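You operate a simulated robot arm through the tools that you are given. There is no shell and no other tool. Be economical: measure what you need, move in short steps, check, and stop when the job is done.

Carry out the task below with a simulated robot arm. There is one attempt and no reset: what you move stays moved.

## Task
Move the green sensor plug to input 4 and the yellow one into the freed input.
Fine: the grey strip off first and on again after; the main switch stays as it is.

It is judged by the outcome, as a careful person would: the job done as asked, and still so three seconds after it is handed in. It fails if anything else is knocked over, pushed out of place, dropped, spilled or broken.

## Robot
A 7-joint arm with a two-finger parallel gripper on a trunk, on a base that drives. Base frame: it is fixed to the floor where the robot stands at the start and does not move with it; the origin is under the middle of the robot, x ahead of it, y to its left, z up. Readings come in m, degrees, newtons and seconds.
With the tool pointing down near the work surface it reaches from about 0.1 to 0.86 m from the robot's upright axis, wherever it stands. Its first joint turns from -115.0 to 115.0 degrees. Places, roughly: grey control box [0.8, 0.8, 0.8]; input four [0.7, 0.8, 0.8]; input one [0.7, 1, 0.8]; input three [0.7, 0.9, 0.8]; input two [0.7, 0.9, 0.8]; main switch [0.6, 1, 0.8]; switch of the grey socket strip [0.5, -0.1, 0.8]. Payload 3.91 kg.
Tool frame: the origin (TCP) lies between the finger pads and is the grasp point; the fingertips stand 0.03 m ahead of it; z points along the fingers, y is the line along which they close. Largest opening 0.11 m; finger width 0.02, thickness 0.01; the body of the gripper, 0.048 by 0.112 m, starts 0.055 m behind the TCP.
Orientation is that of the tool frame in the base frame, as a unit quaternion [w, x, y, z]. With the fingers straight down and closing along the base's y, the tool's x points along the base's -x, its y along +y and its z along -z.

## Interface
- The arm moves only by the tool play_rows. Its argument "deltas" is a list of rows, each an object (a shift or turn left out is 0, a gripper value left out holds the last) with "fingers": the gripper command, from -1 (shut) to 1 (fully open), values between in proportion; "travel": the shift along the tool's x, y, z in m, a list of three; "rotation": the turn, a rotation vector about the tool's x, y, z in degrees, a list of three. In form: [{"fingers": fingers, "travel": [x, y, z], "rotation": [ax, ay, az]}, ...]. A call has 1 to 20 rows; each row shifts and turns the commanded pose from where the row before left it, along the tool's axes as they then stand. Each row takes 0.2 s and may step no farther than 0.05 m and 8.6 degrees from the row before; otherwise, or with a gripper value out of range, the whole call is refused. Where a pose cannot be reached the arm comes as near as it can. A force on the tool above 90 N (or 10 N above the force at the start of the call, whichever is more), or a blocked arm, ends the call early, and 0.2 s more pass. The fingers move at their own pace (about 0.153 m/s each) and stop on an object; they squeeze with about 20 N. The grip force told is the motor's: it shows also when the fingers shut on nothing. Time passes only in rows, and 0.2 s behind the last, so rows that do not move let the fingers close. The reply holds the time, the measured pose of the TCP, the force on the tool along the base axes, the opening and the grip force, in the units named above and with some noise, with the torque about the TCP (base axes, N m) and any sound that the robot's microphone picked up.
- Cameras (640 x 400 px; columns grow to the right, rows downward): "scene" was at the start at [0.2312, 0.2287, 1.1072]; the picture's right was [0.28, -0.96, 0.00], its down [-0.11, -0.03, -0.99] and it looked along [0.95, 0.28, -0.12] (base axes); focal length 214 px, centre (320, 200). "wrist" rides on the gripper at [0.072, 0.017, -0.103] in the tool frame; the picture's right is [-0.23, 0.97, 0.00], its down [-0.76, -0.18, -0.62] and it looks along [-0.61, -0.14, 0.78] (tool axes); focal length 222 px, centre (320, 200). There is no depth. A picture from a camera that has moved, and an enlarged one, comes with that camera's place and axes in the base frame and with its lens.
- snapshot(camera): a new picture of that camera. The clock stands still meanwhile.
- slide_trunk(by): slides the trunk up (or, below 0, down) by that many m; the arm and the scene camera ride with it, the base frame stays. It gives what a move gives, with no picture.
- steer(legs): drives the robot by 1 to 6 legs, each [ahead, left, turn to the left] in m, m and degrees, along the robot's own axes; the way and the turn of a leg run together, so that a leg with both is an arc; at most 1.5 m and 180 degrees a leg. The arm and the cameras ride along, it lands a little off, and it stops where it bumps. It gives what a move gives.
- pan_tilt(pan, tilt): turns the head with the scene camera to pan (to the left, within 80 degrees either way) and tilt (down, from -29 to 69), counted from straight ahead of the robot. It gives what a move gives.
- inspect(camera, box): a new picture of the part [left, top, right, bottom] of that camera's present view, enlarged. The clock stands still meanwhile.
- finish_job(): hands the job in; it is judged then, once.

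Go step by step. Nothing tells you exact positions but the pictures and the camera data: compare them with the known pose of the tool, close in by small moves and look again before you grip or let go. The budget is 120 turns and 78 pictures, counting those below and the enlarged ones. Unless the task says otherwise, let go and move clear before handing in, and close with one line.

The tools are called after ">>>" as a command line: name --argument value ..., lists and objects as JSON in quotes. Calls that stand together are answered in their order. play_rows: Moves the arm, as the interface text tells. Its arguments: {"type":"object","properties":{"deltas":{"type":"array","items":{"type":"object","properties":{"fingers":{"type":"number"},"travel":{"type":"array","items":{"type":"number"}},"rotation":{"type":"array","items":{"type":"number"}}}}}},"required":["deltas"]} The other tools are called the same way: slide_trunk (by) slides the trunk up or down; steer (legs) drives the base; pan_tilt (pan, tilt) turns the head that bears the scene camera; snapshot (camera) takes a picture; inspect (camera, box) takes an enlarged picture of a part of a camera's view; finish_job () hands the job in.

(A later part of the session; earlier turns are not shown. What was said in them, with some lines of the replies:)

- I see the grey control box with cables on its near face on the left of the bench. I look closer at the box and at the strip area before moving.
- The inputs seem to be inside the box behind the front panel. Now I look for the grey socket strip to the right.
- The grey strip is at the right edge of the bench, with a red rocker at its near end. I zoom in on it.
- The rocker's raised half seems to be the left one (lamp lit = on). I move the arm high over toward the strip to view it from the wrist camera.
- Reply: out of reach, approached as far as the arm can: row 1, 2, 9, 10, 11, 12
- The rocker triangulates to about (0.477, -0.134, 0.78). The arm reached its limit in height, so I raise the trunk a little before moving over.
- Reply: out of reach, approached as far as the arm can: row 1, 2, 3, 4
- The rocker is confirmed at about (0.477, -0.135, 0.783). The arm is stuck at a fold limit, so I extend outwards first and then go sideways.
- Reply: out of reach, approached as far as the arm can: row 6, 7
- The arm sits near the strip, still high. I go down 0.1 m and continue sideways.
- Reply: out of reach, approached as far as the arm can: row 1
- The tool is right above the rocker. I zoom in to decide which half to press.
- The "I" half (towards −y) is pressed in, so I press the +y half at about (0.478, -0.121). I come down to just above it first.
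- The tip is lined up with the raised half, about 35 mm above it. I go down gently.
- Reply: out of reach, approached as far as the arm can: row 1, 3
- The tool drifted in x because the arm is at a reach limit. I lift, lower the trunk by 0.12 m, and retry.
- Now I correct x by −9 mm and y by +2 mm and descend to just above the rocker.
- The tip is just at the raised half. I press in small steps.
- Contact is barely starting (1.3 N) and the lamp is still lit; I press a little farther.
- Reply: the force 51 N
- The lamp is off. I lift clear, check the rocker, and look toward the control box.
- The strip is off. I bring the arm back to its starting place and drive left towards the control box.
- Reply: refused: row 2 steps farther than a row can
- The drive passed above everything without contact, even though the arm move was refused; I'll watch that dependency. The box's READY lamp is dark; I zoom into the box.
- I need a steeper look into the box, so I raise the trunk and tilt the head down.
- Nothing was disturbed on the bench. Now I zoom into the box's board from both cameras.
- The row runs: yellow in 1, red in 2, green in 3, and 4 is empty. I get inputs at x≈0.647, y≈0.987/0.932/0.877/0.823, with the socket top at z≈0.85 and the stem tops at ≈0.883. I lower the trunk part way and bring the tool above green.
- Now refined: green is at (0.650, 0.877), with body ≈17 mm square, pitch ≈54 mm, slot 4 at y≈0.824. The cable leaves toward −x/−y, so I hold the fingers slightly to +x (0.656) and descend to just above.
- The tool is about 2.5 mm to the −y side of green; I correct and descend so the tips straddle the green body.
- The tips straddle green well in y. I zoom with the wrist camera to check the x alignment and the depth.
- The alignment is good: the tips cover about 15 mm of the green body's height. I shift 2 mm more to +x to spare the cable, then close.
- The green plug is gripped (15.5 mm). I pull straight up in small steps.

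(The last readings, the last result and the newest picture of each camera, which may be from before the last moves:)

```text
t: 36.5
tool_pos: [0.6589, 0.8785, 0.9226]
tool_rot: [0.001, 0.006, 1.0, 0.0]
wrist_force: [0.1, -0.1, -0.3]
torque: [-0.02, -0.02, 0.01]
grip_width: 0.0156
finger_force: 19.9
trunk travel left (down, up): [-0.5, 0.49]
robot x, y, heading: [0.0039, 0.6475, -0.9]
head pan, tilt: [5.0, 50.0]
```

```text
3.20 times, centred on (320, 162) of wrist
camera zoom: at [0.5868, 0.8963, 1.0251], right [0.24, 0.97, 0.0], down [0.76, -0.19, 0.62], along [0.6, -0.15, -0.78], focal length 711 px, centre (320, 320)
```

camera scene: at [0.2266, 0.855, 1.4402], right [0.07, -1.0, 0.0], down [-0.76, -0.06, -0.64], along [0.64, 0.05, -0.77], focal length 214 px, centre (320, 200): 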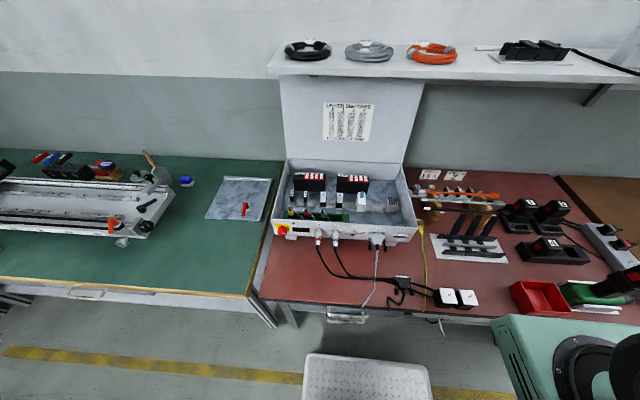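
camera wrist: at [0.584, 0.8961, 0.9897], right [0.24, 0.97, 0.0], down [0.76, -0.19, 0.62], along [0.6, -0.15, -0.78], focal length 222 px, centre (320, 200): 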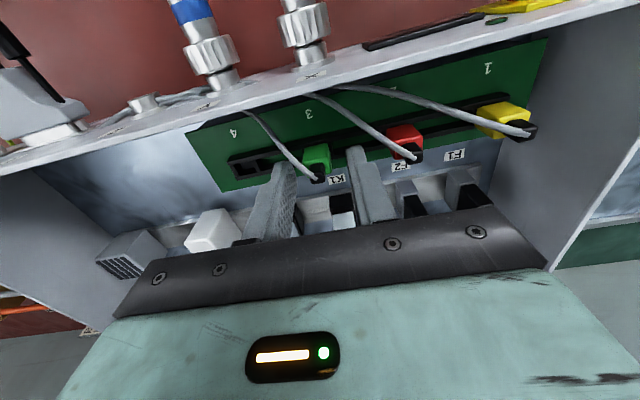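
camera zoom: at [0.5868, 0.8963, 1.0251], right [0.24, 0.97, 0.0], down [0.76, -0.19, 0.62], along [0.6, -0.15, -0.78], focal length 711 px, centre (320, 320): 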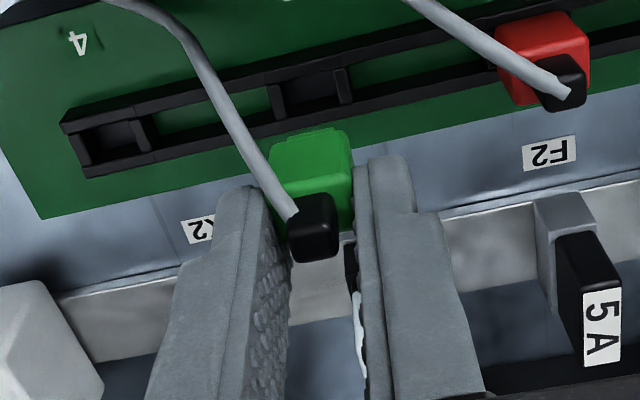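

The plug is out. Slot 3 measures y≈0.878 and slot 4 y≈0.8237 from the same picture, so I shift −54 mm along the tool's y.

>>> play_rows --deltas '[{"travel": [0, -0.02, 0]}, {"travel": [0, -0.02, 0]}, {"travel": [0, -0.014, 0]}, {"travel": [0, 0, 0]}]'

>>> inspect --camera "wrist" --box '[220, 80, 420, 205]'

>>> inspect --camera "scene" --box '[285, 110, 369, 166]'

```text
t: 37.5
tool_pos: [0.6581, 0.8245, 0.9224]
tool_rot: [-0.001, 0.007, 1.0, 0.0]
wrist_force: [-0.1, 1.1, -0.6]
torque: [-0.01, 0.01, 0.01]
grip_width: 0.0155
finger_force: 19.6
trunk travel left (down, up): [-0.5, 0.49]
robot x, y, heading: [0.0036, 0.6494, -0.5]
head pan, tilt: [5.0, 50.0]
```

```text
3.20 times, centred on (320, 142) of wrist
camera zoom: at [0.5868, 0.842, 1.0249], right [0.24, 0.97, 0.0], down [0.76, -0.19, 0.62], along [0.6, -0.15, -0.78], focal length 711 px, centre (320, 384)
```

zoom: 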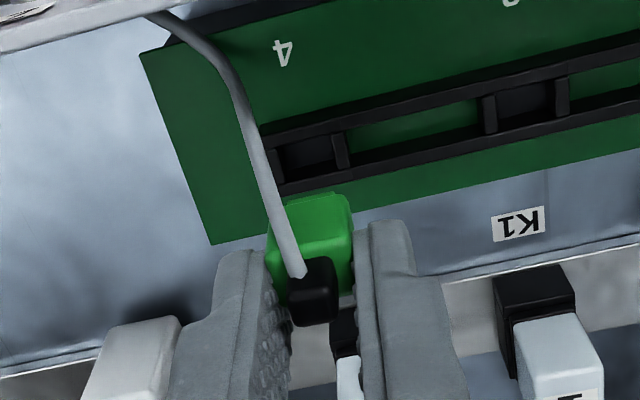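

```text
7.14 times, centred on (327, 138) of scene
camera zoom: at [0.2266, 0.855, 1.1402], right [0.07, -1.0, 0.0], down [-0.76, -0.06, -0.64], along [0.64, 0.05, -0.77], focal length 1532 px, centre (270, 643)
```

zoom: 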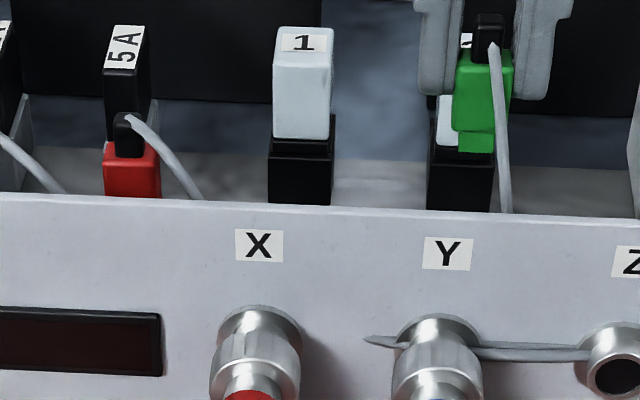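

Slot 4 sits nearly where slot 3 was in view, about 1 mm more to −y. I correct and lower toward insertion, stopping for a check before engagement.

>>> play_rows --deltas '[{"travel": [0, -0.001, 0.01]}, {"travel": [0, 0, 0.01]}, {"travel": [0, 0, 0.002]}]'

>>> inspect --camera "wrist" --box '[260, 100, 380, 175]'

```text
t: 38.3
tool_pos: [0.6586, 0.8248, 0.8992]
tool_rot: [0.0, 0.007, 1.0, 0.0]
wrist_force: [-0.2, -0.5, -0.5]
torque: [0.02, 0.02, -0.01]
grip_width: 0.0156
finger_force: 20.4
trunk travel left (down, up): [-0.5, 0.49]
robot x, y, heading: [0.0038, 0.6501, -1.0]
head pan, tilt: [5.0, 50.0]
```

```text
5.33 times, centred on (320, 138) of wrist
camera zoom: at [0.586, 0.8415, 1.0027], right [0.24, 0.97, 0.0], down [0.76, -0.19, 0.62], along [0.6, -0.15, -0.78], focal length 1185 px, centre (320, 533)
```

zoom: 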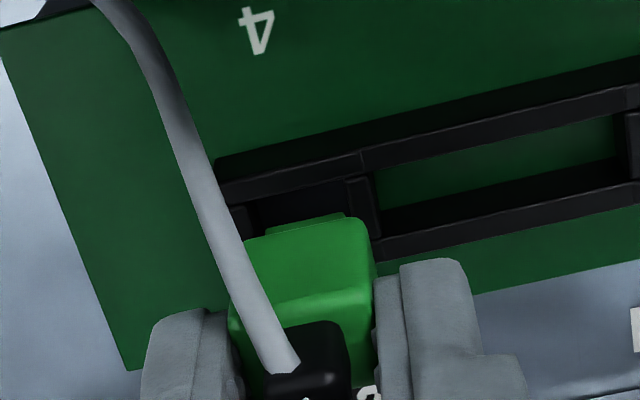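

The plug's nose lines up with slot 4's opening. I insert gently.

>>> play_rows --deltas '[{"travel": [0, 0, 0.004]}, {"travel": [0, 0, 0.003]}, {"travel": [0, 0, 0.003]}]'

```text
t: 39.1
tool_pos: [0.6583, 0.8244, 0.8891]
tool_rot: [0.0, 0.007, 1.0, 0.001]
wrist_force: [-0.7, 0.5, -0.2]
torque: [-0.02, 0.01, -0.04]
grip_width: 0.0154
finger_force: 19.7
trunk travel left (down, up): [-0.5, 0.49]
robot x, y, heading: [0.0039, 0.6467, -0.8]
head pan, tilt: [5.0, 50.0]
```

>>> play_rows --deltas '[{"travel": [0, 0, 0.002]}, {"travel": [0, 0, 0.001]}, {"travel": [0, 0, 0.001]}]'

>>> inspect --camera "wrist" --box '[260, 100, 380, 175]'

```text
t: 39.9
tool_pos: [0.6591, 0.8223, 0.887]
tool_rot: [0.0, 0.007, 1.0, -0.001]
wrist_force: [0.3, 1.1, 0.4]
torque: [-0.01, 0.0, -0.02]
grip_width: 0.0156
finger_force: 20.1
trunk travel left (down, up): [-0.5, 0.49]
robot x, y, heading: [0.003, 0.6502, -0.8]
head pan, tilt: [5.0, 50.0]
```

```text
5.33 times, centred on (320, 138) of wrist
camera zoom: at [0.5855, 0.8409, 0.9892], right [0.24, 0.97, 0.0], down [0.76, -0.19, 0.62], along [0.6, -0.15, -0.78], focal length 1185 px, centre (320, 533)
```

zoom: 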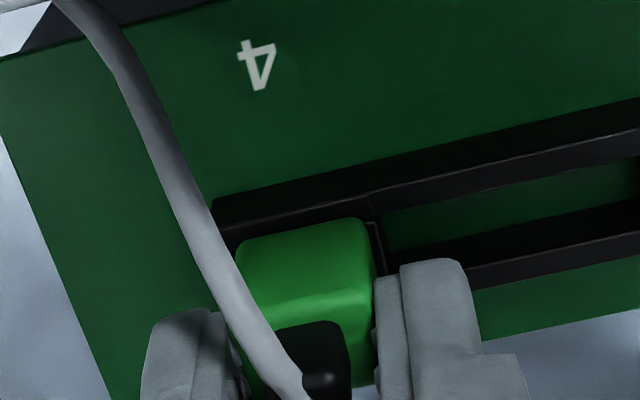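

It's at the same height as when seated in 3. I push slightly to confirm it bottoms out.

>>> play_rows --deltas '[{"travel": [0, 0, 0.001]}, {"travel": [0, 0, 0.001]}]'

```text
t: 40.5
tool_pos: [0.6585, 0.8231, 0.8868]
tool_rot: [0.002, 0.007, 1.0, 0.001]
wrist_force: [2.2, -2.6, 12.6]
torque: [-0.09, 0.17, 0.11]
grip_width: 0.0157
finger_force: 20.4
trunk travel left (down, up): [-0.5, 0.49]
robot x, y, heading: [0.0057, 0.6458, -1.0]
head pan, tilt: [5.0, 50.0]
```

It bottoms out (12.6 N). I release and rise clear.

>>> play_rows --deltas '[{"travel": [0, 0, -0.001], "fingers": -0.36}, {}, {"travel": [0, 0, -0.01]}, {"travel": [0, 0, -0.03]}, {"travel": [0, 0, -0.04]}]'

>>> inspect --camera "wrist" --box '[220, 60, 460, 210]'

```text
t: 41.7
tool_pos: [0.6584, 0.8231, 0.9656]
tool_rot: [0.001, 0.007, 1.0, 0.001]
wrist_force: [0.2, -0.7, 0.4]
torque: [-0.02, 0.0, 0.01]
grip_width: 0.0356
finger_force: 0.0
trunk travel left (down, up): [-0.5, 0.49]
robot x, y, heading: [0.0065, 0.6491, -0.8]
head pan, tilt: [5.0, 50.0]
```

```text
2.67 times, centred on (340, 135) of wrist
camera zoom: at [0.5852, 0.8412, 1.0691], right [0.24, 0.97, 0.0], down [0.76, -0.19, 0.62], along [0.6, -0.15, -0.78], focal length 592 px, centre (267, 373)
```

zoom: 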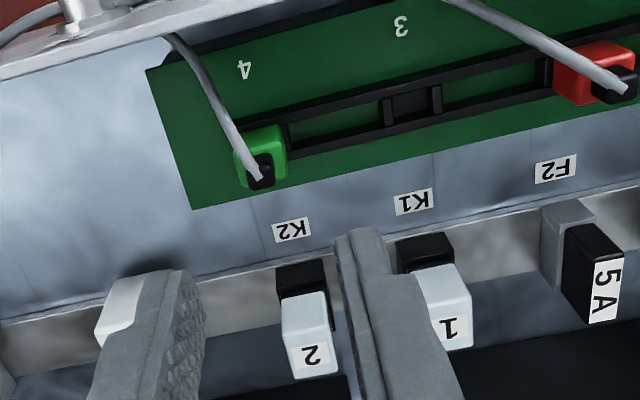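

Green is seated in 4. Now I move 164 mm along the row, above yellow.

>>> play_rows --deltas '[{"travel": [0, 0.041, -0.01]}, {"travel": [0, 0.041, 0]}, {"travel": [0, 0.041, 0]}, {"travel": [0, 0.041, 0]}, {"travel": [0, 0, 0.02]}]'

>>> inspect --camera "wrist" --box '[200, 60, 440, 210]'

>>> inspect --camera "scene" --box '[255, 100, 351, 164]'

```text
t: 42.9
tool_pos: [0.6595, 0.9886, 0.9555]
tool_rot: [0.0, 0.007, 1.0, 0.0]
wrist_force: [0.9, -0.1, 0.5]
torque: [0.01, -0.01, -0.01]
grip_width: 0.0353
finger_force: 0.1
trunk travel left (down, up): [-0.5, 0.49]
robot x, y, heading: [0.0007, 0.6467, -1.0]
head pan, tilt: [5.0, 50.0]
```

```text
2.67 times, centred on (320, 135) of wrist
camera zoom: at [0.587, 1.0058, 1.0576], right [0.24, 0.97, 0.0], down [0.76, -0.19, 0.62], along [0.6, -0.15, -0.78], focal length 592 px, centre (320, 373)
```

zoom: 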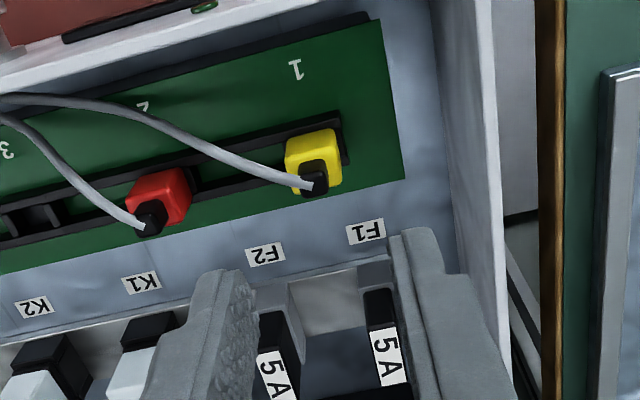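

```text
6.25 times, centred on (303, 132) of scene
camera zoom: at [0.2265, 0.8549, 1.1402], right [0.07, -1.0, 0.0], down [-0.76, -0.06, -0.64], along [0.64, 0.05, -0.77], focal length 1340 px, centre (426, 625)
```

zoom: 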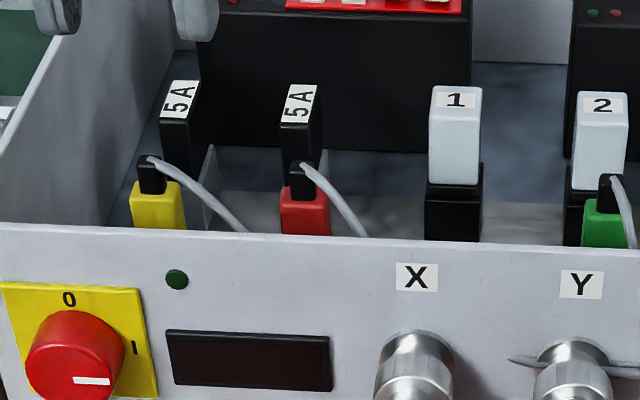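

Yellow is about 1 mm toward −y and −x of the tool. I narrow the opening a bit because of the side wall, correct, and come down.

>>> play_rows --deltas '[{"travel": [0.001, -0.001, 0.02], "fingers": -0.47}, {"travel": [0, 0, 0.02]}, {"travel": [0, 0, 0.015]}, {"travel": [0, 0, 0.01]}]'

>>> inspect --camera "wrist" --box '[220, 100, 420, 225]'

```text
t: 43.9
tool_pos: [0.6598, 0.9874, 0.8894]
tool_rot: [0.0, 0.006, 1.0, 0.0]
wrist_force: [0.1, 0.1, -0.1]
torque: [0.01, 0.02, 0.01]
grip_width: 0.0291
finger_force: 0.0
trunk travel left (down, up): [-0.5, 0.49]
robot x, y, heading: [0.0041, 0.65, -0.9]
head pan, tilt: [5.0, 50.0]
```

```text
3.20 times, centred on (320, 162) of wrist
camera zoom: at [0.5872, 1.0043, 0.9925], right [0.24, 0.97, 0.0], down [0.76, -0.19, 0.62], along [0.6, -0.15, -0.78], focal length 711 px, centre (320, 320)
```

zoom: 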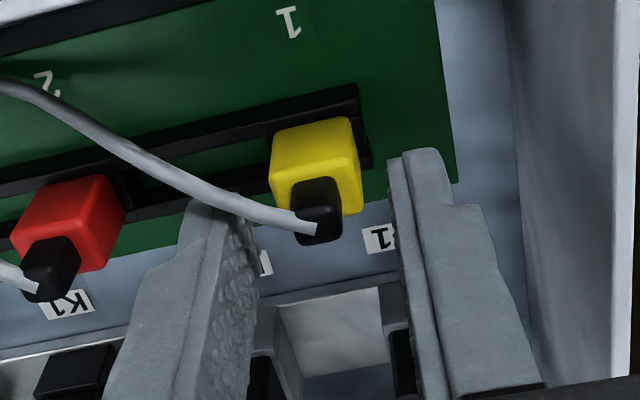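

The cable runs just in front of the −y finger. I shift 1.5 mm to +x, go 3 mm down and close.

>>> play_rows --deltas '[{"travel": [-0.0015, 0, 0.003]}, {"fingers": -1}, {"fingers": -1}, {"fingers": -1}]'

>>> inspect --camera "wrist" --box '[220, 100, 420, 225]'

```text
t: 44.9
tool_pos: [0.6615, 0.9878, 0.8869]
tool_rot: [0.0, 0.007, 1.0, -0.001]
wrist_force: [0.4, -0.7, 0.3]
torque: [0.02, -0.04, -0.01]
grip_width: 0.0155
finger_force: 19.5
trunk travel left (down, up): [-0.5, 0.49]
robot x, y, heading: [0.0041, 0.6449, -0.7]
head pan, tilt: [5.0, 50.0]
```

```text
3.20 times, centred on (320, 162) of wrist
camera zoom: at [0.5888, 1.0045, 0.9896], right [0.24, 0.97, 0.0], down [0.76, -0.19, 0.62], along [0.6, -0.15, -0.78], focal length 711 px, centre (320, 320)
```

zoom: 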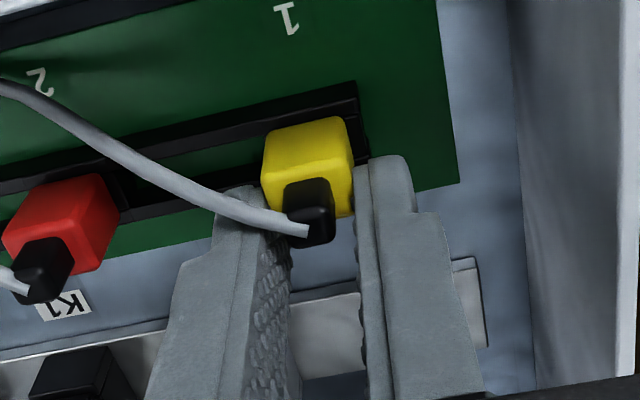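

Yellow is gripped at 15.5 mm. I pull it out and lift it high enough to clear red.

>>> play_rows --deltas '[{"travel": [0, 0, -0.003]}, {"travel": [0, 0, -0.004]}, {"travel": [0, 0, -0.008]}, {"travel": [0, 0, -0.015]}, {"travel": [0, 0, -0.02]}, {"travel": [0, 0, -0.015]}]'

>>> inspect --camera "wrist" --box '[180, 60, 420, 210]'

```text
t: 46.3
tool_pos: [0.6615, 0.9855, 0.953]
tool_rot: [0.0, 0.006, 1.0, 0.001]
wrist_force: [0.1, -0.7, -0.7]
torque: [-0.02, 0.0, -0.01]
grip_width: 0.0156
finger_force: 20.2
trunk travel left (down, up): [-0.5, 0.49]
robot x, y, heading: [0.0032, 0.6484, -0.7]
head pan, tilt: [5.0, 50.0]
```

```text
2.67 times, centred on (300, 135) of wrist
camera zoom: at [0.5881, 1.0037, 1.0558], right [0.24, 0.97, 0.0], down [0.76, -0.19, 0.62], along [0.6, -0.15, -0.78], focal length 592 px, centre (373, 373)
```

zoom: 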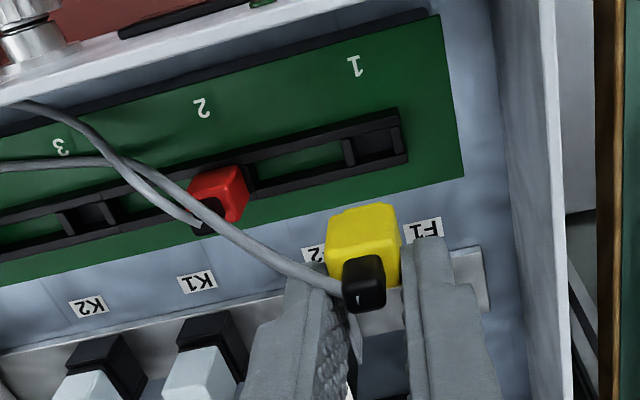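

Slot 3 is 2 pitches (≈109 mm) to −y. I carry yellow over red to slot 3 and check.

>>> play_rows --deltas '[{"travel": [0, -0.03, -0.01]}, {"travel": [0, -0.03, 0]}, {"travel": [0, -0.03, 0]}, {"travel": [0, -0.019, 0.01]}, {"travel": [0, 0, 0.015]}, {"travel": [0, 0, 0.015]}]'

>>> inspect --camera "wrist" --box '[220, 80, 420, 205]'

>>> inspect --camera "scene" --box '[280, 100, 376, 164]'

```text
t: 47.7
tool_pos: [0.6604, 0.8768, 0.9227]
tool_rot: [0.0, 0.007, 1.0, 0.001]
wrist_force: [0.0, 0.4, 0.2]
torque: [-0.05, 0.0, 0.0]
grip_width: 0.016
finger_force: 19.6
trunk travel left (down, up): [-0.5, 0.49]
robot x, y, heading: [0.007, 0.6486, -0.7]
head pan, tilt: [5.0, 50.0]
```

```text
3.20 times, centred on (320, 142) of wrist
camera zoom: at [0.5869, 0.8943, 1.0252], right [0.24, 0.97, 0.0], down [0.76, -0.19, 0.62], along [0.61, -0.15, -0.78], focal length 711 px, centre (320, 384)
```

zoom: 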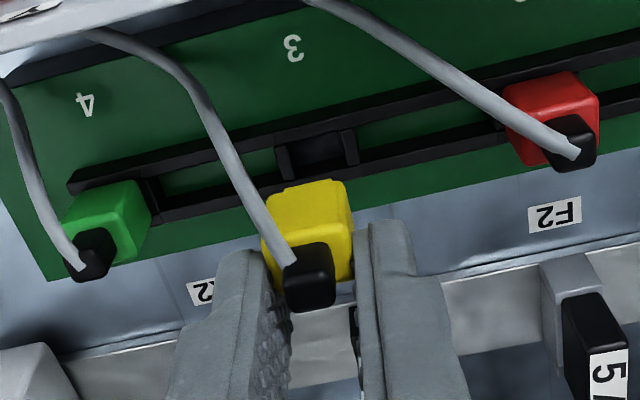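

```text
6.25 times, centred on (328, 132) of scene
camera zoom: at [0.2265, 0.8549, 1.1402], right [0.07, -1.0, 0.0], down [-0.76, -0.06, -0.64], along [0.64, 0.05, -0.77], focal length 1340 px, centre (270, 625)
```

zoom: 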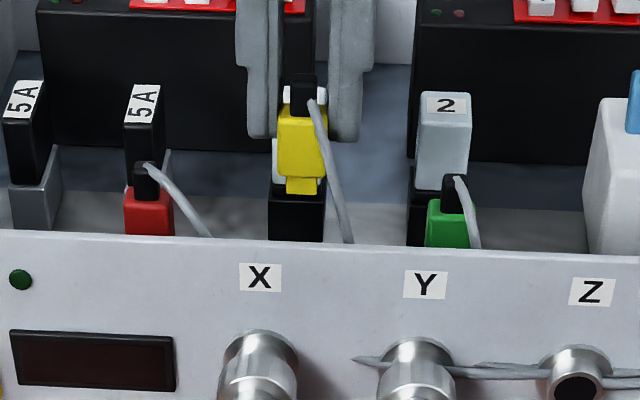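

Slot 3 appears about 1.2 mm to +y of the plug. I correct that and lower to just above engagement.

>>> play_rows --deltas '[{"travel": [0, 0.0012, 0.01]}, {"travel": [0, 0, 0.01]}, {"travel": [0, 0, 0.002]}]'

>>> inspect --camera "wrist" --box '[260, 100, 380, 175]'

```text
t: 48.5
tool_pos: [0.6587, 0.8783, 0.901]
tool_rot: [-0.001, 0.007, 1.0, 0.0]
wrist_force: [0.0, -0.5, -0.6]
torque: [0.02, 0.01, 0.0]
grip_width: 0.0156
finger_force: 20.5
trunk travel left (down, up): [-0.5, 0.49]
robot x, y, heading: [0.0079, 0.6452, -0.5]
head pan, tilt: [5.0, 50.0]
```

```text
5.33 times, centred on (320, 138) of wrist
camera zoom: at [0.5863, 0.8959, 1.0031], right [0.24, 0.97, 0.0], down [0.76, -0.19, 0.62], along [0.6, -0.15, -0.78], focal length 1185 px, centre (320, 533)
```

zoom: 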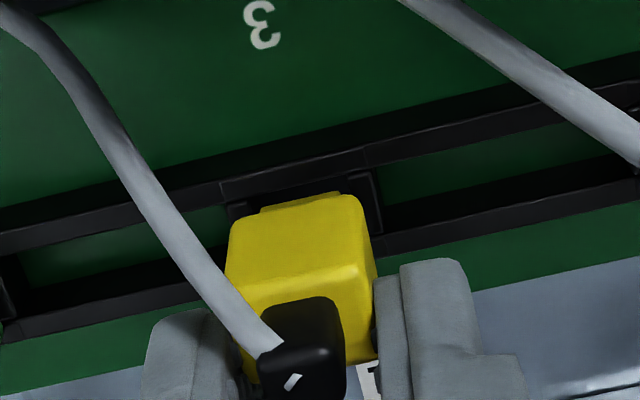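

Compared with green's good approach, yellow sits ~1.3 mm toward −x and ~0.7 mm toward −y of the slot. I correct and begin to insert.

>>> play_rows --deltas '[{"travel": [-0.0013, 0.0007, 0.001]}, {"travel": [0, 0, 0.002]}, {"travel": [0, 0, 0.002]}, {"travel": [0, 0, 0.002]}]'

>>> inspect --camera "wrist" --box '[260, 100, 380, 175]'

```text
t: 49.5
tool_pos: [0.6606, 0.8801, 0.8941]
tool_rot: [0.0, 0.007, 1.0, 0.001]
wrist_force: [-0.4, 0.4, 7.1]
torque: [0.07, 0.08, 0.0]
grip_width: 0.0156
finger_force: 20.3
trunk travel left (down, up): [-0.5, 0.49]
robot x, y, heading: [0.0022, 0.6463, -0.9]
head pan, tilt: [5.0, 50.0]
```

```text
5.33 times, centred on (320, 138) of wrist
camera zoom: at [0.5881, 0.8966, 0.997], right [0.24, 0.97, 0.0], down [0.76, -0.19, 0.62], along [0.61, -0.15, -0.78], focal length 1185 px, centre (320, 533)
```

zoom: 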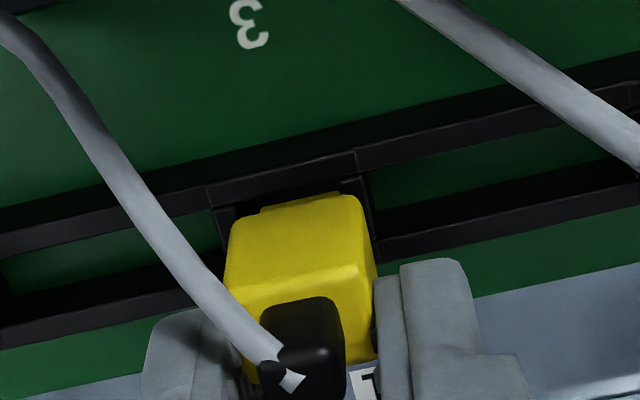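

Light contact at 7 N, so the nose is catching an edge. I back off 2 mm and zoom in tighter.

>>> play_rows --deltas '[{"travel": [0, 0, -0.002]}, {"travel": [0, 0, -0.001]}]'

>>> inspect --camera "wrist" --box '[290, 120, 346, 155]'

>>> inspect --camera "scene" --box '[310, 115, 350, 140]'

```text
t: 50.1
tool_pos: [0.6603, 0.8783, 0.8968]
tool_rot: [0.0, 0.007, 1.0, -0.001]
wrist_force: [0.7, 0.3, 0.1]
torque: [0.01, 0.02, -0.01]
grip_width: 0.0156
finger_force: 19.6
trunk travel left (down, up): [-0.5, 0.49]
robot x, y, heading: [0.0017, 0.65, -0.7]
head pan, tilt: [5.0, 50.0]
```

```text
11.43 times, centred on (318, 138) of wrist
camera zoom: at [0.5879, 0.8965, 0.9992], right [0.24, 0.97, 0.0], down [0.76, -0.19, 0.62], along [0.6, -0.15, -0.78], focal length 2538 px, centre (343, 914)
```

zoom: 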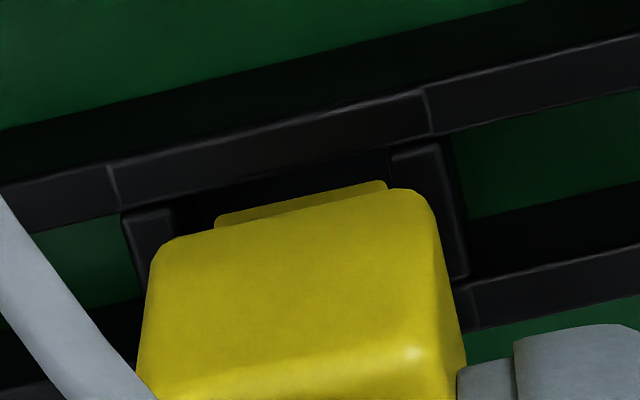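

```text
16.00 times, centred on (330, 128) of scene
camera zoom: at [0.2266, 0.855, 1.1401], right [0.07, -1.0, 0.0], down [-0.76, -0.06, -0.64], along [0.64, 0.05, -0.77], focal length 3432 px, centre (160, 1360)
```

zoom: 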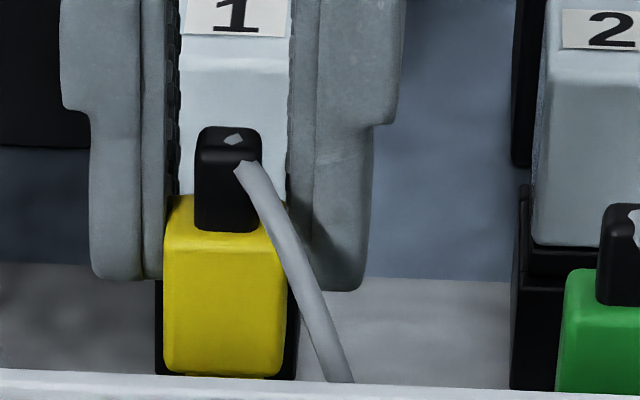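

The nose is ~1.3 mm too far +y and ~1 mm too far −x, and it sits on the rail edge. I correct both and retry.

>>> play_rows --deltas '[{"travel": [-0.0009, -0.0013, 0]}, {"travel": [0, 0, 0.002]}, {"travel": [0, 0, 0.0015]}, {"travel": [0, 0, 0.0015]}]'

>>> inspect --camera "wrist" --box '[290, 120, 346, 155]'

```text
t: 51.1
tool_pos: [0.6637, 0.8782, 0.892]
tool_rot: [0.0, 0.006, 1.0, 0.0]
wrist_force: [-0.2, 0.5, 0.5]
torque: [-0.03, 0.0, 0.0]
grip_width: 0.0157
finger_force: 20.1
trunk travel left (down, up): [-0.5, 0.49]
robot x, y, heading: [0.0042, 0.6448, -0.6]
head pan, tilt: [5.0, 50.0]
```

```text
11.43 times, centred on (318, 138) of wrist
camera zoom: at [0.5895, 0.8957, 0.9941], right [0.24, 0.97, 0.0], down [0.76, -0.19, 0.62], along [0.6, -0.15, -0.78], focal length 2538 px, centre (343, 914)
```

zoom: 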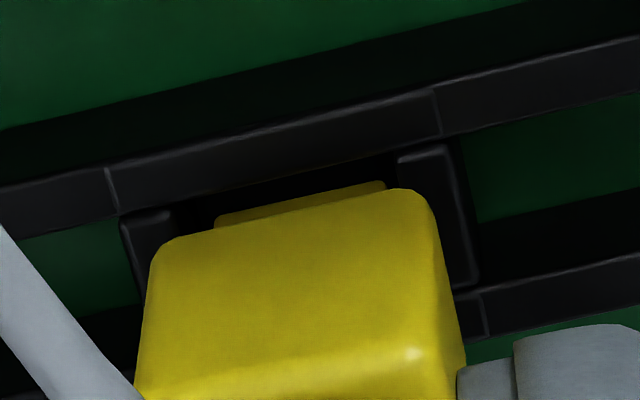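

No contact now, below the earlier catching height. I continue to insert.

>>> play_rows --deltas '[{"travel": [0, 0, 0.002]}, {"travel": [0, 0, 0.0015]}, {"travel": [0, 0, 0.0015]}]'

```text
t: 51.9
tool_pos: [0.6618, 0.8777, 0.886]
tool_rot: [0.0, 0.007, 1.0, 0.001]
wrist_force: [-1.0, 0.1, 1.5]
torque: [0.01, -0.01, 0.02]
grip_width: 0.0155
finger_force: 20.1
trunk travel left (down, up): [-0.5, 0.49]
robot x, y, heading: [0.0057, 0.6465, -0.8]
head pan, tilt: [5.0, 50.0]
```

It's at seating depth; a slight push confirms it before release.

>>> play_rows --deltas '[{"travel": [0, 0, 0.001]}, {"travel": [0, 0, 0.001]}]'

```text
t: 52.5
tool_pos: [0.6613, 0.8782, 0.8869]
tool_rot: [0.002, 0.006, 1.0, 0.001]
wrist_force: [-5.6, -8.5, 15.0]
torque: [-0.22, 0.26, 0.05]
grip_width: 0.0161
finger_force: 19.7
trunk travel left (down, up): [-0.5, 0.49]
robot x, y, heading: [0.0059, 0.651, -0.9]
head pan, tilt: [5.0, 50.0]
```

It bottoms out at 15 N. I release, rise and look.

>>> play_rows --deltas '[{"travel": [0, 0, -0.0015], "fingers": -0.36}, {}, {"travel": [0, 0, -0.01]}, {"travel": [0, 0, -0.03]}, {"travel": [0, 0, -0.045]}, {"travel": [0, 0, -0.045]}]'

>>> inspect --camera "wrist" --box '[200, 40, 440, 190]'

>>> inspect --camera "scene" --box '[265, 100, 385, 180]'

```text
t: 53.9
tool_pos: [0.6617, 0.8788, 1.015]
tool_rot: [0.001, 0.006, 1.0, -0.001]
wrist_force: [0.4, 0.7, -0.2]
torque: [0.0, 0.01, 0.05]
grip_width: 0.0351
finger_force: 0.1
trunk travel left (down, up): [-0.5, 0.49]
robot x, y, heading: [0.004, 0.6494, -0.7]
head pan, tilt: [5.0, 50.0]
```

```text
2.67 times, centred on (320, 115) of wrist
camera zoom: at [0.5893, 0.8952, 1.1183], right [0.24, 0.97, 0.0], down [0.76, -0.19, 0.62], along [0.6, -0.15, -0.78], focal length 592 px, centre (320, 427)
```

zoom: 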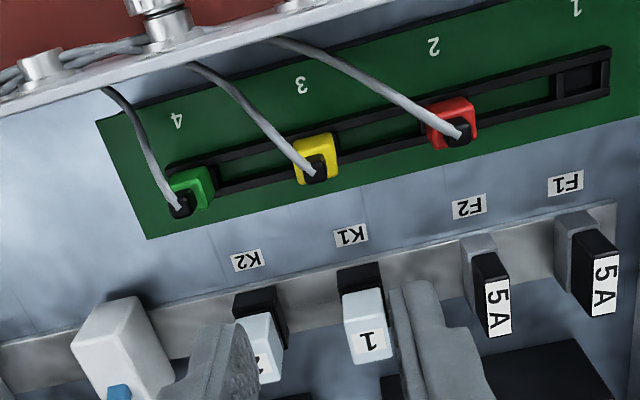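

```text
5.00 times, centred on (325, 140) of scene
camera zoom: at [0.2267, 0.855, 1.1401], right [0.07, -1.0, 0.0], down [-0.76, -0.06, -0.64], along [0.64, 0.05, -0.77], focal length 1072 px, centre (295, 500)
```

zoom: 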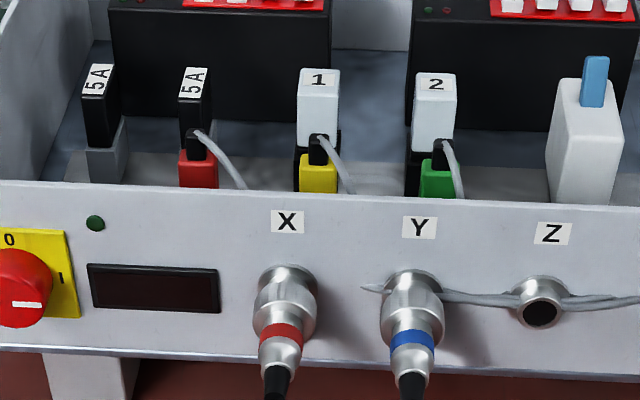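

Both plugs sit like red does: green in 4, yellow in 3, main switch untouched. Now I retract the arm the way it came.

>>> play_rows --deltas '[{"travel": [0, 0, -0.045]}, {"travel": [0, 0, -0.04], "fingers": -1}, {"travel": [0.02, -0.04, 0]}, {"travel": [0.02, -0.04, 0]}, {"travel": [0.02, -0.04, 0]}, {"travel": [0.02, -0.04, 0]}, {"travel": [0.02, -0.04, 0]}, {"travel": [0.02, -0.04, 0]}, {"travel": [0.02, -0.04, 0]}, {"travel": [0.02, -0.04, 0]}, {"travel": [0.018, -0.018, 0]}]'

```text
t: 56.3
tool_pos: [0.4828, 0.5434, 1.1]
tool_rot: [0.0, 0.006, 1.0, 0.0]
wrist_force: [0.2, -0.6, -1.0]
torque: [0.0, 0.02, 0.0]
grip_width: 0.0
finger_force: 19.8
trunk travel left (down, up): [-0.5, 0.49]
robot x, y, heading: [0.0064, 0.6455, -0.9]
head pan, tilt: [5.0, 50.0]
```

The arm is clear at z 1.10. I drive right 0.65 m, undoing the small heading error.

>>> steer --legs '[[0, -0.65, 0.7]]'

>>> pan_tilt --pan -35 --tilt 45

>>> snapshot --camera "scene"

>>> snapshot --camera "wrist"

```text
t: 59.9
tool_pos: [0.4812, -0.094, 1.1002]
tool_rot: [0.0, -0.003, 1.0, 0.0]
wrist_force: [-0.1, 0.5, 0.1]
torque: [0.0, 0.01, 0.01]
grip_width: 0.0002
finger_force: 19.5
trunk travel left (down, up): [-0.5, 0.49]
robot x, y, heading: [-0.0022, 0.0026, 0.3]
head pan, tilt: [5.0, 50.0]
```

```text
t: 61.0
tool_pos: [0.4824, -0.0933, 1.1007]
tool_rot: [0.0, -0.003, 1.0, 0.0]
wrist_force: [0.4, -0.4, 0.4]
torque: [-0.01, 0.01, -0.03]
grip_width: 0.0001
finger_force: 19.7
trunk travel left (down, up): [-0.5, 0.49]
robot x, y, heading: [0.0021, 0.0017, 0.3]
head pan, tilt: [-35.0, 45.0]
```

```text
19 pictures are left
camera scene: at [0.21, 0.1596, 1.1471], right [-0.57, -0.82, 0.0], down [-0.58, 0.4, -0.71], along [0.58, -0.4, -0.71], focal length 214 px, centre (320, 200)
```

scene: 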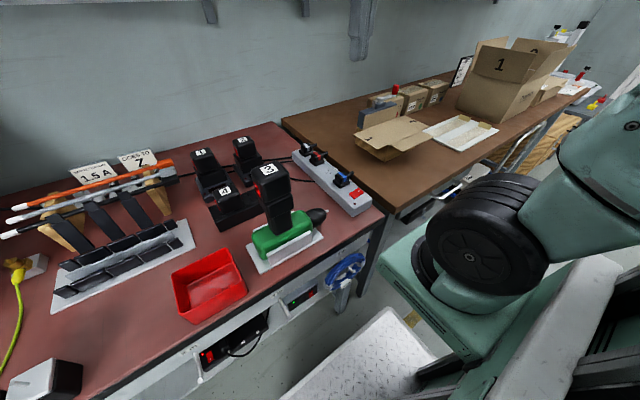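

```text
18 pictures are left
camera wrist: at [0.4085, -0.078, 1.203], right [0.22, 0.97, 0.0], down [0.76, -0.17, 0.62], along [0.61, -0.14, -0.78], focal length 222 px, centre (320, 200)
```

wrist: 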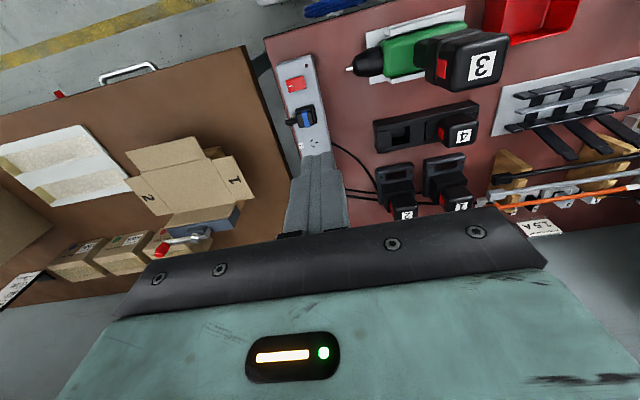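

Everything on the bench is in place. I lower the trunk by 0.1 m and come above the "I" half of the rocker.

>>> slide_trunk --by -0.1

>>> play_rows --deltas '[{"travel": [0, -0.03, 0.03]}, {"travel": [0, -0.025, 0.03]}, {"travel": [0, 0, 0.04]}, {"travel": [0, 0, 0.03]}]'

>>> inspect --camera "scene" --box '[320, 120, 384, 184]'

>>> inspect --camera "wrist" --box '[270, 60, 390, 180]'

```text
t: 62.3
tool_pos: [0.4807, -0.0937, 0.9998]
tool_rot: [0.0, -0.002, 1.0, 0.0]
wrist_force: [-0.2, -0.2, 0.1]
torque: [0.0, -0.02, -0.03]
grip_width: 0.0002
finger_force: 20.0
trunk travel left (down, up): [-0.4, 0.59]
robot x, y, heading: [0.0037, 0.0012, 0.4]
head pan, tilt: [-35.0, 45.0]
```

```text
t: 63.3
tool_pos: [0.4806, -0.1488, 0.8691]
tool_rot: [0.0, -0.003, 1.0, 0.001]
wrist_force: [-0.6, 0.2, -0.4]
torque: [0.02, 0.0, 0.0]
grip_width: 0.0
finger_force: 20.2
trunk travel left (down, up): [-0.4, 0.59]
robot x, y, heading: [0.0027, 0.0061, 0.2]
head pan, tilt: [-35.0, 45.0]
```

```text
6.25 times, centred on (352, 152) of scene
camera zoom: at [0.21, 0.1595, 1.0471], right [-0.57, -0.82, 0.0], down [-0.58, 0.4, -0.71], along [0.58, -0.4, -0.71], focal length 1340 px, centre (120, 500)
```

zoom: 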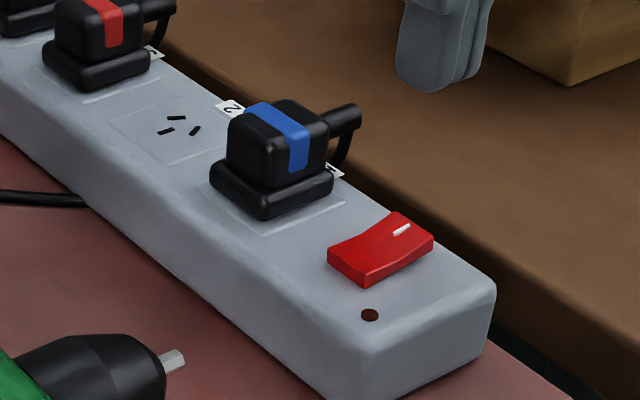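

```text
3.33 times, centred on (330, 120) of wrist
camera zoom: at [0.4078, -0.1333, 0.9721], right [0.22, 0.97, 0.0], down [0.76, -0.17, 0.62], along [0.61, -0.14, -0.78], focal length 740 px, centre (287, 467)
```

zoom: 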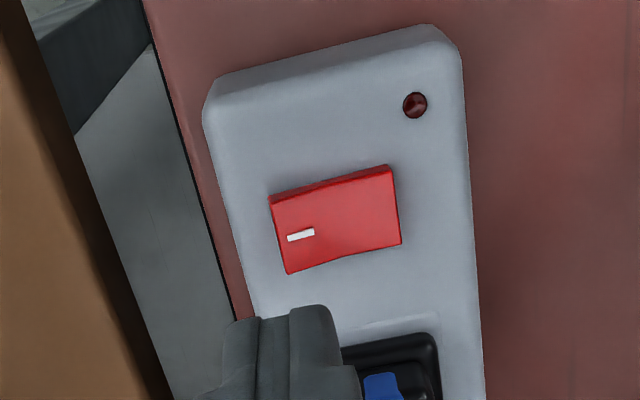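

The tip is over the "I" half, 2 mm off in x. I descend gently.

>>> play_rows --deltas '[{"travel": [0.002, 0.0, 0.025]}, {"travel": [0, 0, 0.015]}, {"travel": [0, 0, 0.005]}, {"travel": [0, 0, 0.004]}, {"travel": [0, 0, 0.003]}]'

>>> inspect --camera "scene" --box '[320, 120, 384, 184]'

```text
t: 64.5
tool_pos: [0.4798, -0.1492, 0.8172]
tool_rot: [0.0, -0.003, 1.0, 0.0]
wrist_force: [0.6, -1.1, 0.4]
torque: [-0.01, -0.02, 0.01]
grip_width: 0.0002
finger_force: 20.0
trunk travel left (down, up): [-0.4, 0.59]
robot x, y, heading: [0.0022, 0.0023, 0.5]
head pan, tilt: [-35.0, 45.0]
```

```text
6.25 times, centred on (352, 152) of scene
camera zoom: at [0.21, 0.1595, 1.0471], right [-0.57, -0.82, 0.0], down [-0.58, 0.4, -0.71], along [0.58, -0.4, -0.71], focal length 1340 px, centre (120, 500)
```

zoom: 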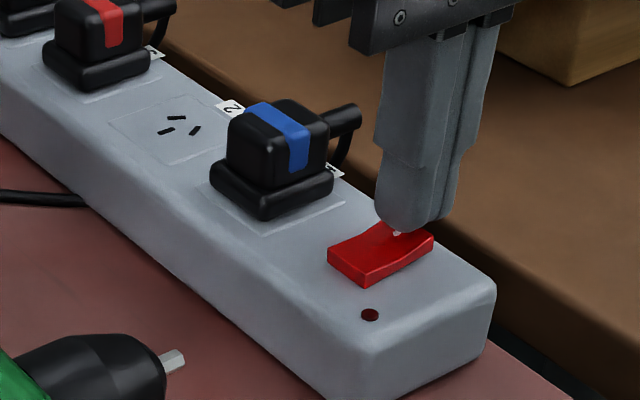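

>>> play_rows --deltas '[{"travel": [0, 0, 0.002]}, {"travel": [0, 0, 0.002]}, {"travel": [0, 0, 0.0015]}]'

>>> inspect --camera "scene" --box '[320, 120, 384, 184]'

```text
t: 65.3
tool_pos: [0.4788, -0.1492, 0.8136]
tool_rot: [0.0, -0.003, 1.0, 0.0]
wrist_force: [-5.5, 1.4, 22.4]
torque: [0.29, 0.15, 0.01]
grip_width: 0.0
finger_force: 19.8
trunk travel left (down, up): [-0.4, 0.59]
robot x, y, heading: [0.0031, 0.0031, 0.2]
head pan, tilt: [-35.0, 45.0]
```

```text
6.25 times, centred on (352, 152) of scene
camera zoom: at [0.2094, 0.1597, 1.0477], right [-0.57, -0.82, 0.0], down [-0.58, 0.4, -0.71], along [0.58, -0.4, -0.71], focal length 1340 px, centre (120, 500)
```

zoom: 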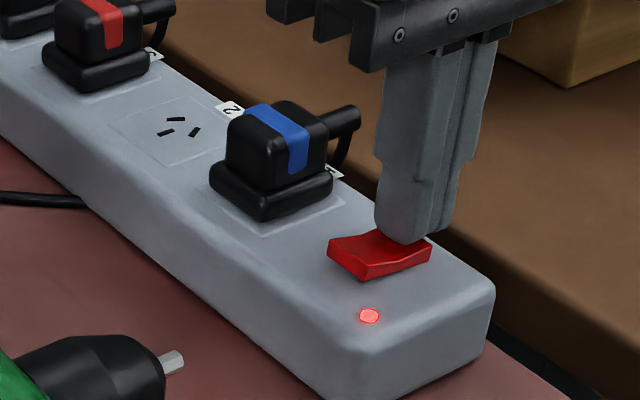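

The lamp is lit again, so the strip is back on. I rise clear and check the strip and the control box.

>>> play_rows --deltas '[{"travel": [0, 0, -0.02]}, {"travel": [0, 0, -0.05]}, {"travel": [0, 0, -0.05]}, {"travel": [0, 0, -0.05]}]'

>>> inspect --camera "scene" --box '[320, 120, 384, 184]'

>>> pan_tilt --pan 35 --tilt 25

>>> snapshot --camera "scene"

```text
t: 66.3
tool_pos: [0.4792, -0.1492, 0.9833]
tool_rot: [-0.001, -0.003, 1.0, 0.0]
wrist_force: [0.4, 0.2, -0.5]
torque: [0.02, 0.0, 0.0]
grip_width: 0.0
finger_force: 20.2
trunk travel left (down, up): [-0.4, 0.59]
robot x, y, heading: [0.0004, 0.0024, 0.4]
head pan, tilt: [-35.0, 45.0]
```

```text
6.25 times, centred on (352, 152) of scene
camera zoom: at [0.2101, 0.1594, 1.047], right [-0.57, -0.82, 0.0], down [-0.58, 0.4, -0.71], along [0.58, -0.4, -0.71], focal length 1340 px, centre (120, 500)
```

zoom: 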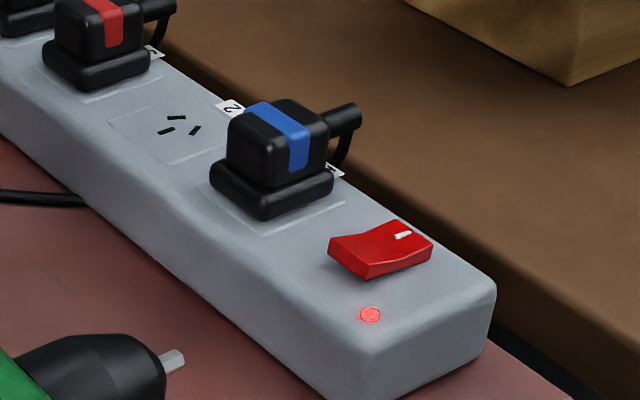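

```text
t: 67.7
tool_pos: [0.4799, -0.1493, 0.9819]
tool_rot: [0.0, -0.002, 1.0, 0.0]
wrist_force: [-0.5, 0.1, 0.4]
torque: [0.0, 0.0, -0.01]
grip_width: 0.0
finger_force: 20.2
trunk travel left (down, up): [-0.4, 0.59]
robot x, y, heading: [0.0026, 0.0029, 0.4]
head pan, tilt: [35.0, 25.0]
```

```text
12 pictures are left
camera scene: at [0.2184, 0.259, 1.0776], right [0.58, -0.82, 0.0], down [-0.35, -0.24, -0.91], along [0.74, 0.52, -0.42], focal length 214 px, centre (320, 200)
```

scene: 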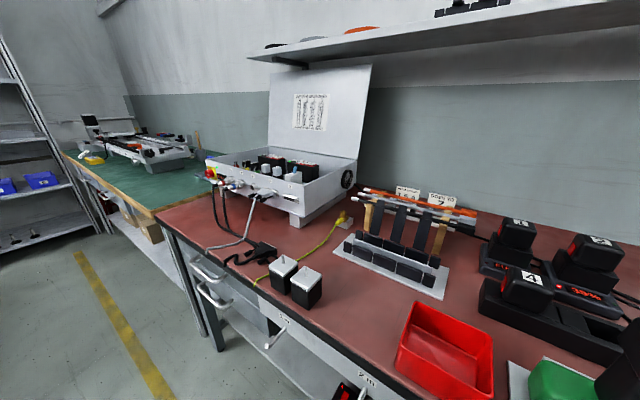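

>>> inspect --camera "scene" --box '[195, 140, 325, 221]'

```text
4.92 times, centred on (260, 180) of scene
camera zoom: at [0.2184, 0.259, 1.0776], right [0.58, -0.82, 0.0], down [-0.35, -0.24, -0.91], along [0.74, 0.52, -0.42], focal length 1056 px, centre (615, 296)
```

zoom: 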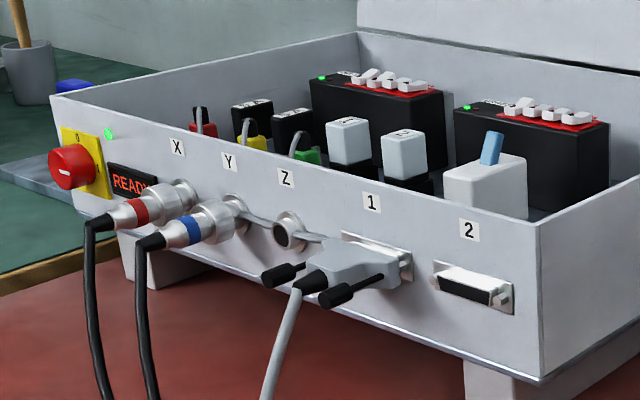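

The box shows READY again, with red in 2, yellow in 3, green in 4 and the main switch untouched. I hand in.

>>> finish_job

```text
The job is handed in.
```

The green sensor plug is now in input 4 and the yellow one is in input 3. The grey strip was switched off for the swap and is back on, the box shows READY, and the main switch was not touched.
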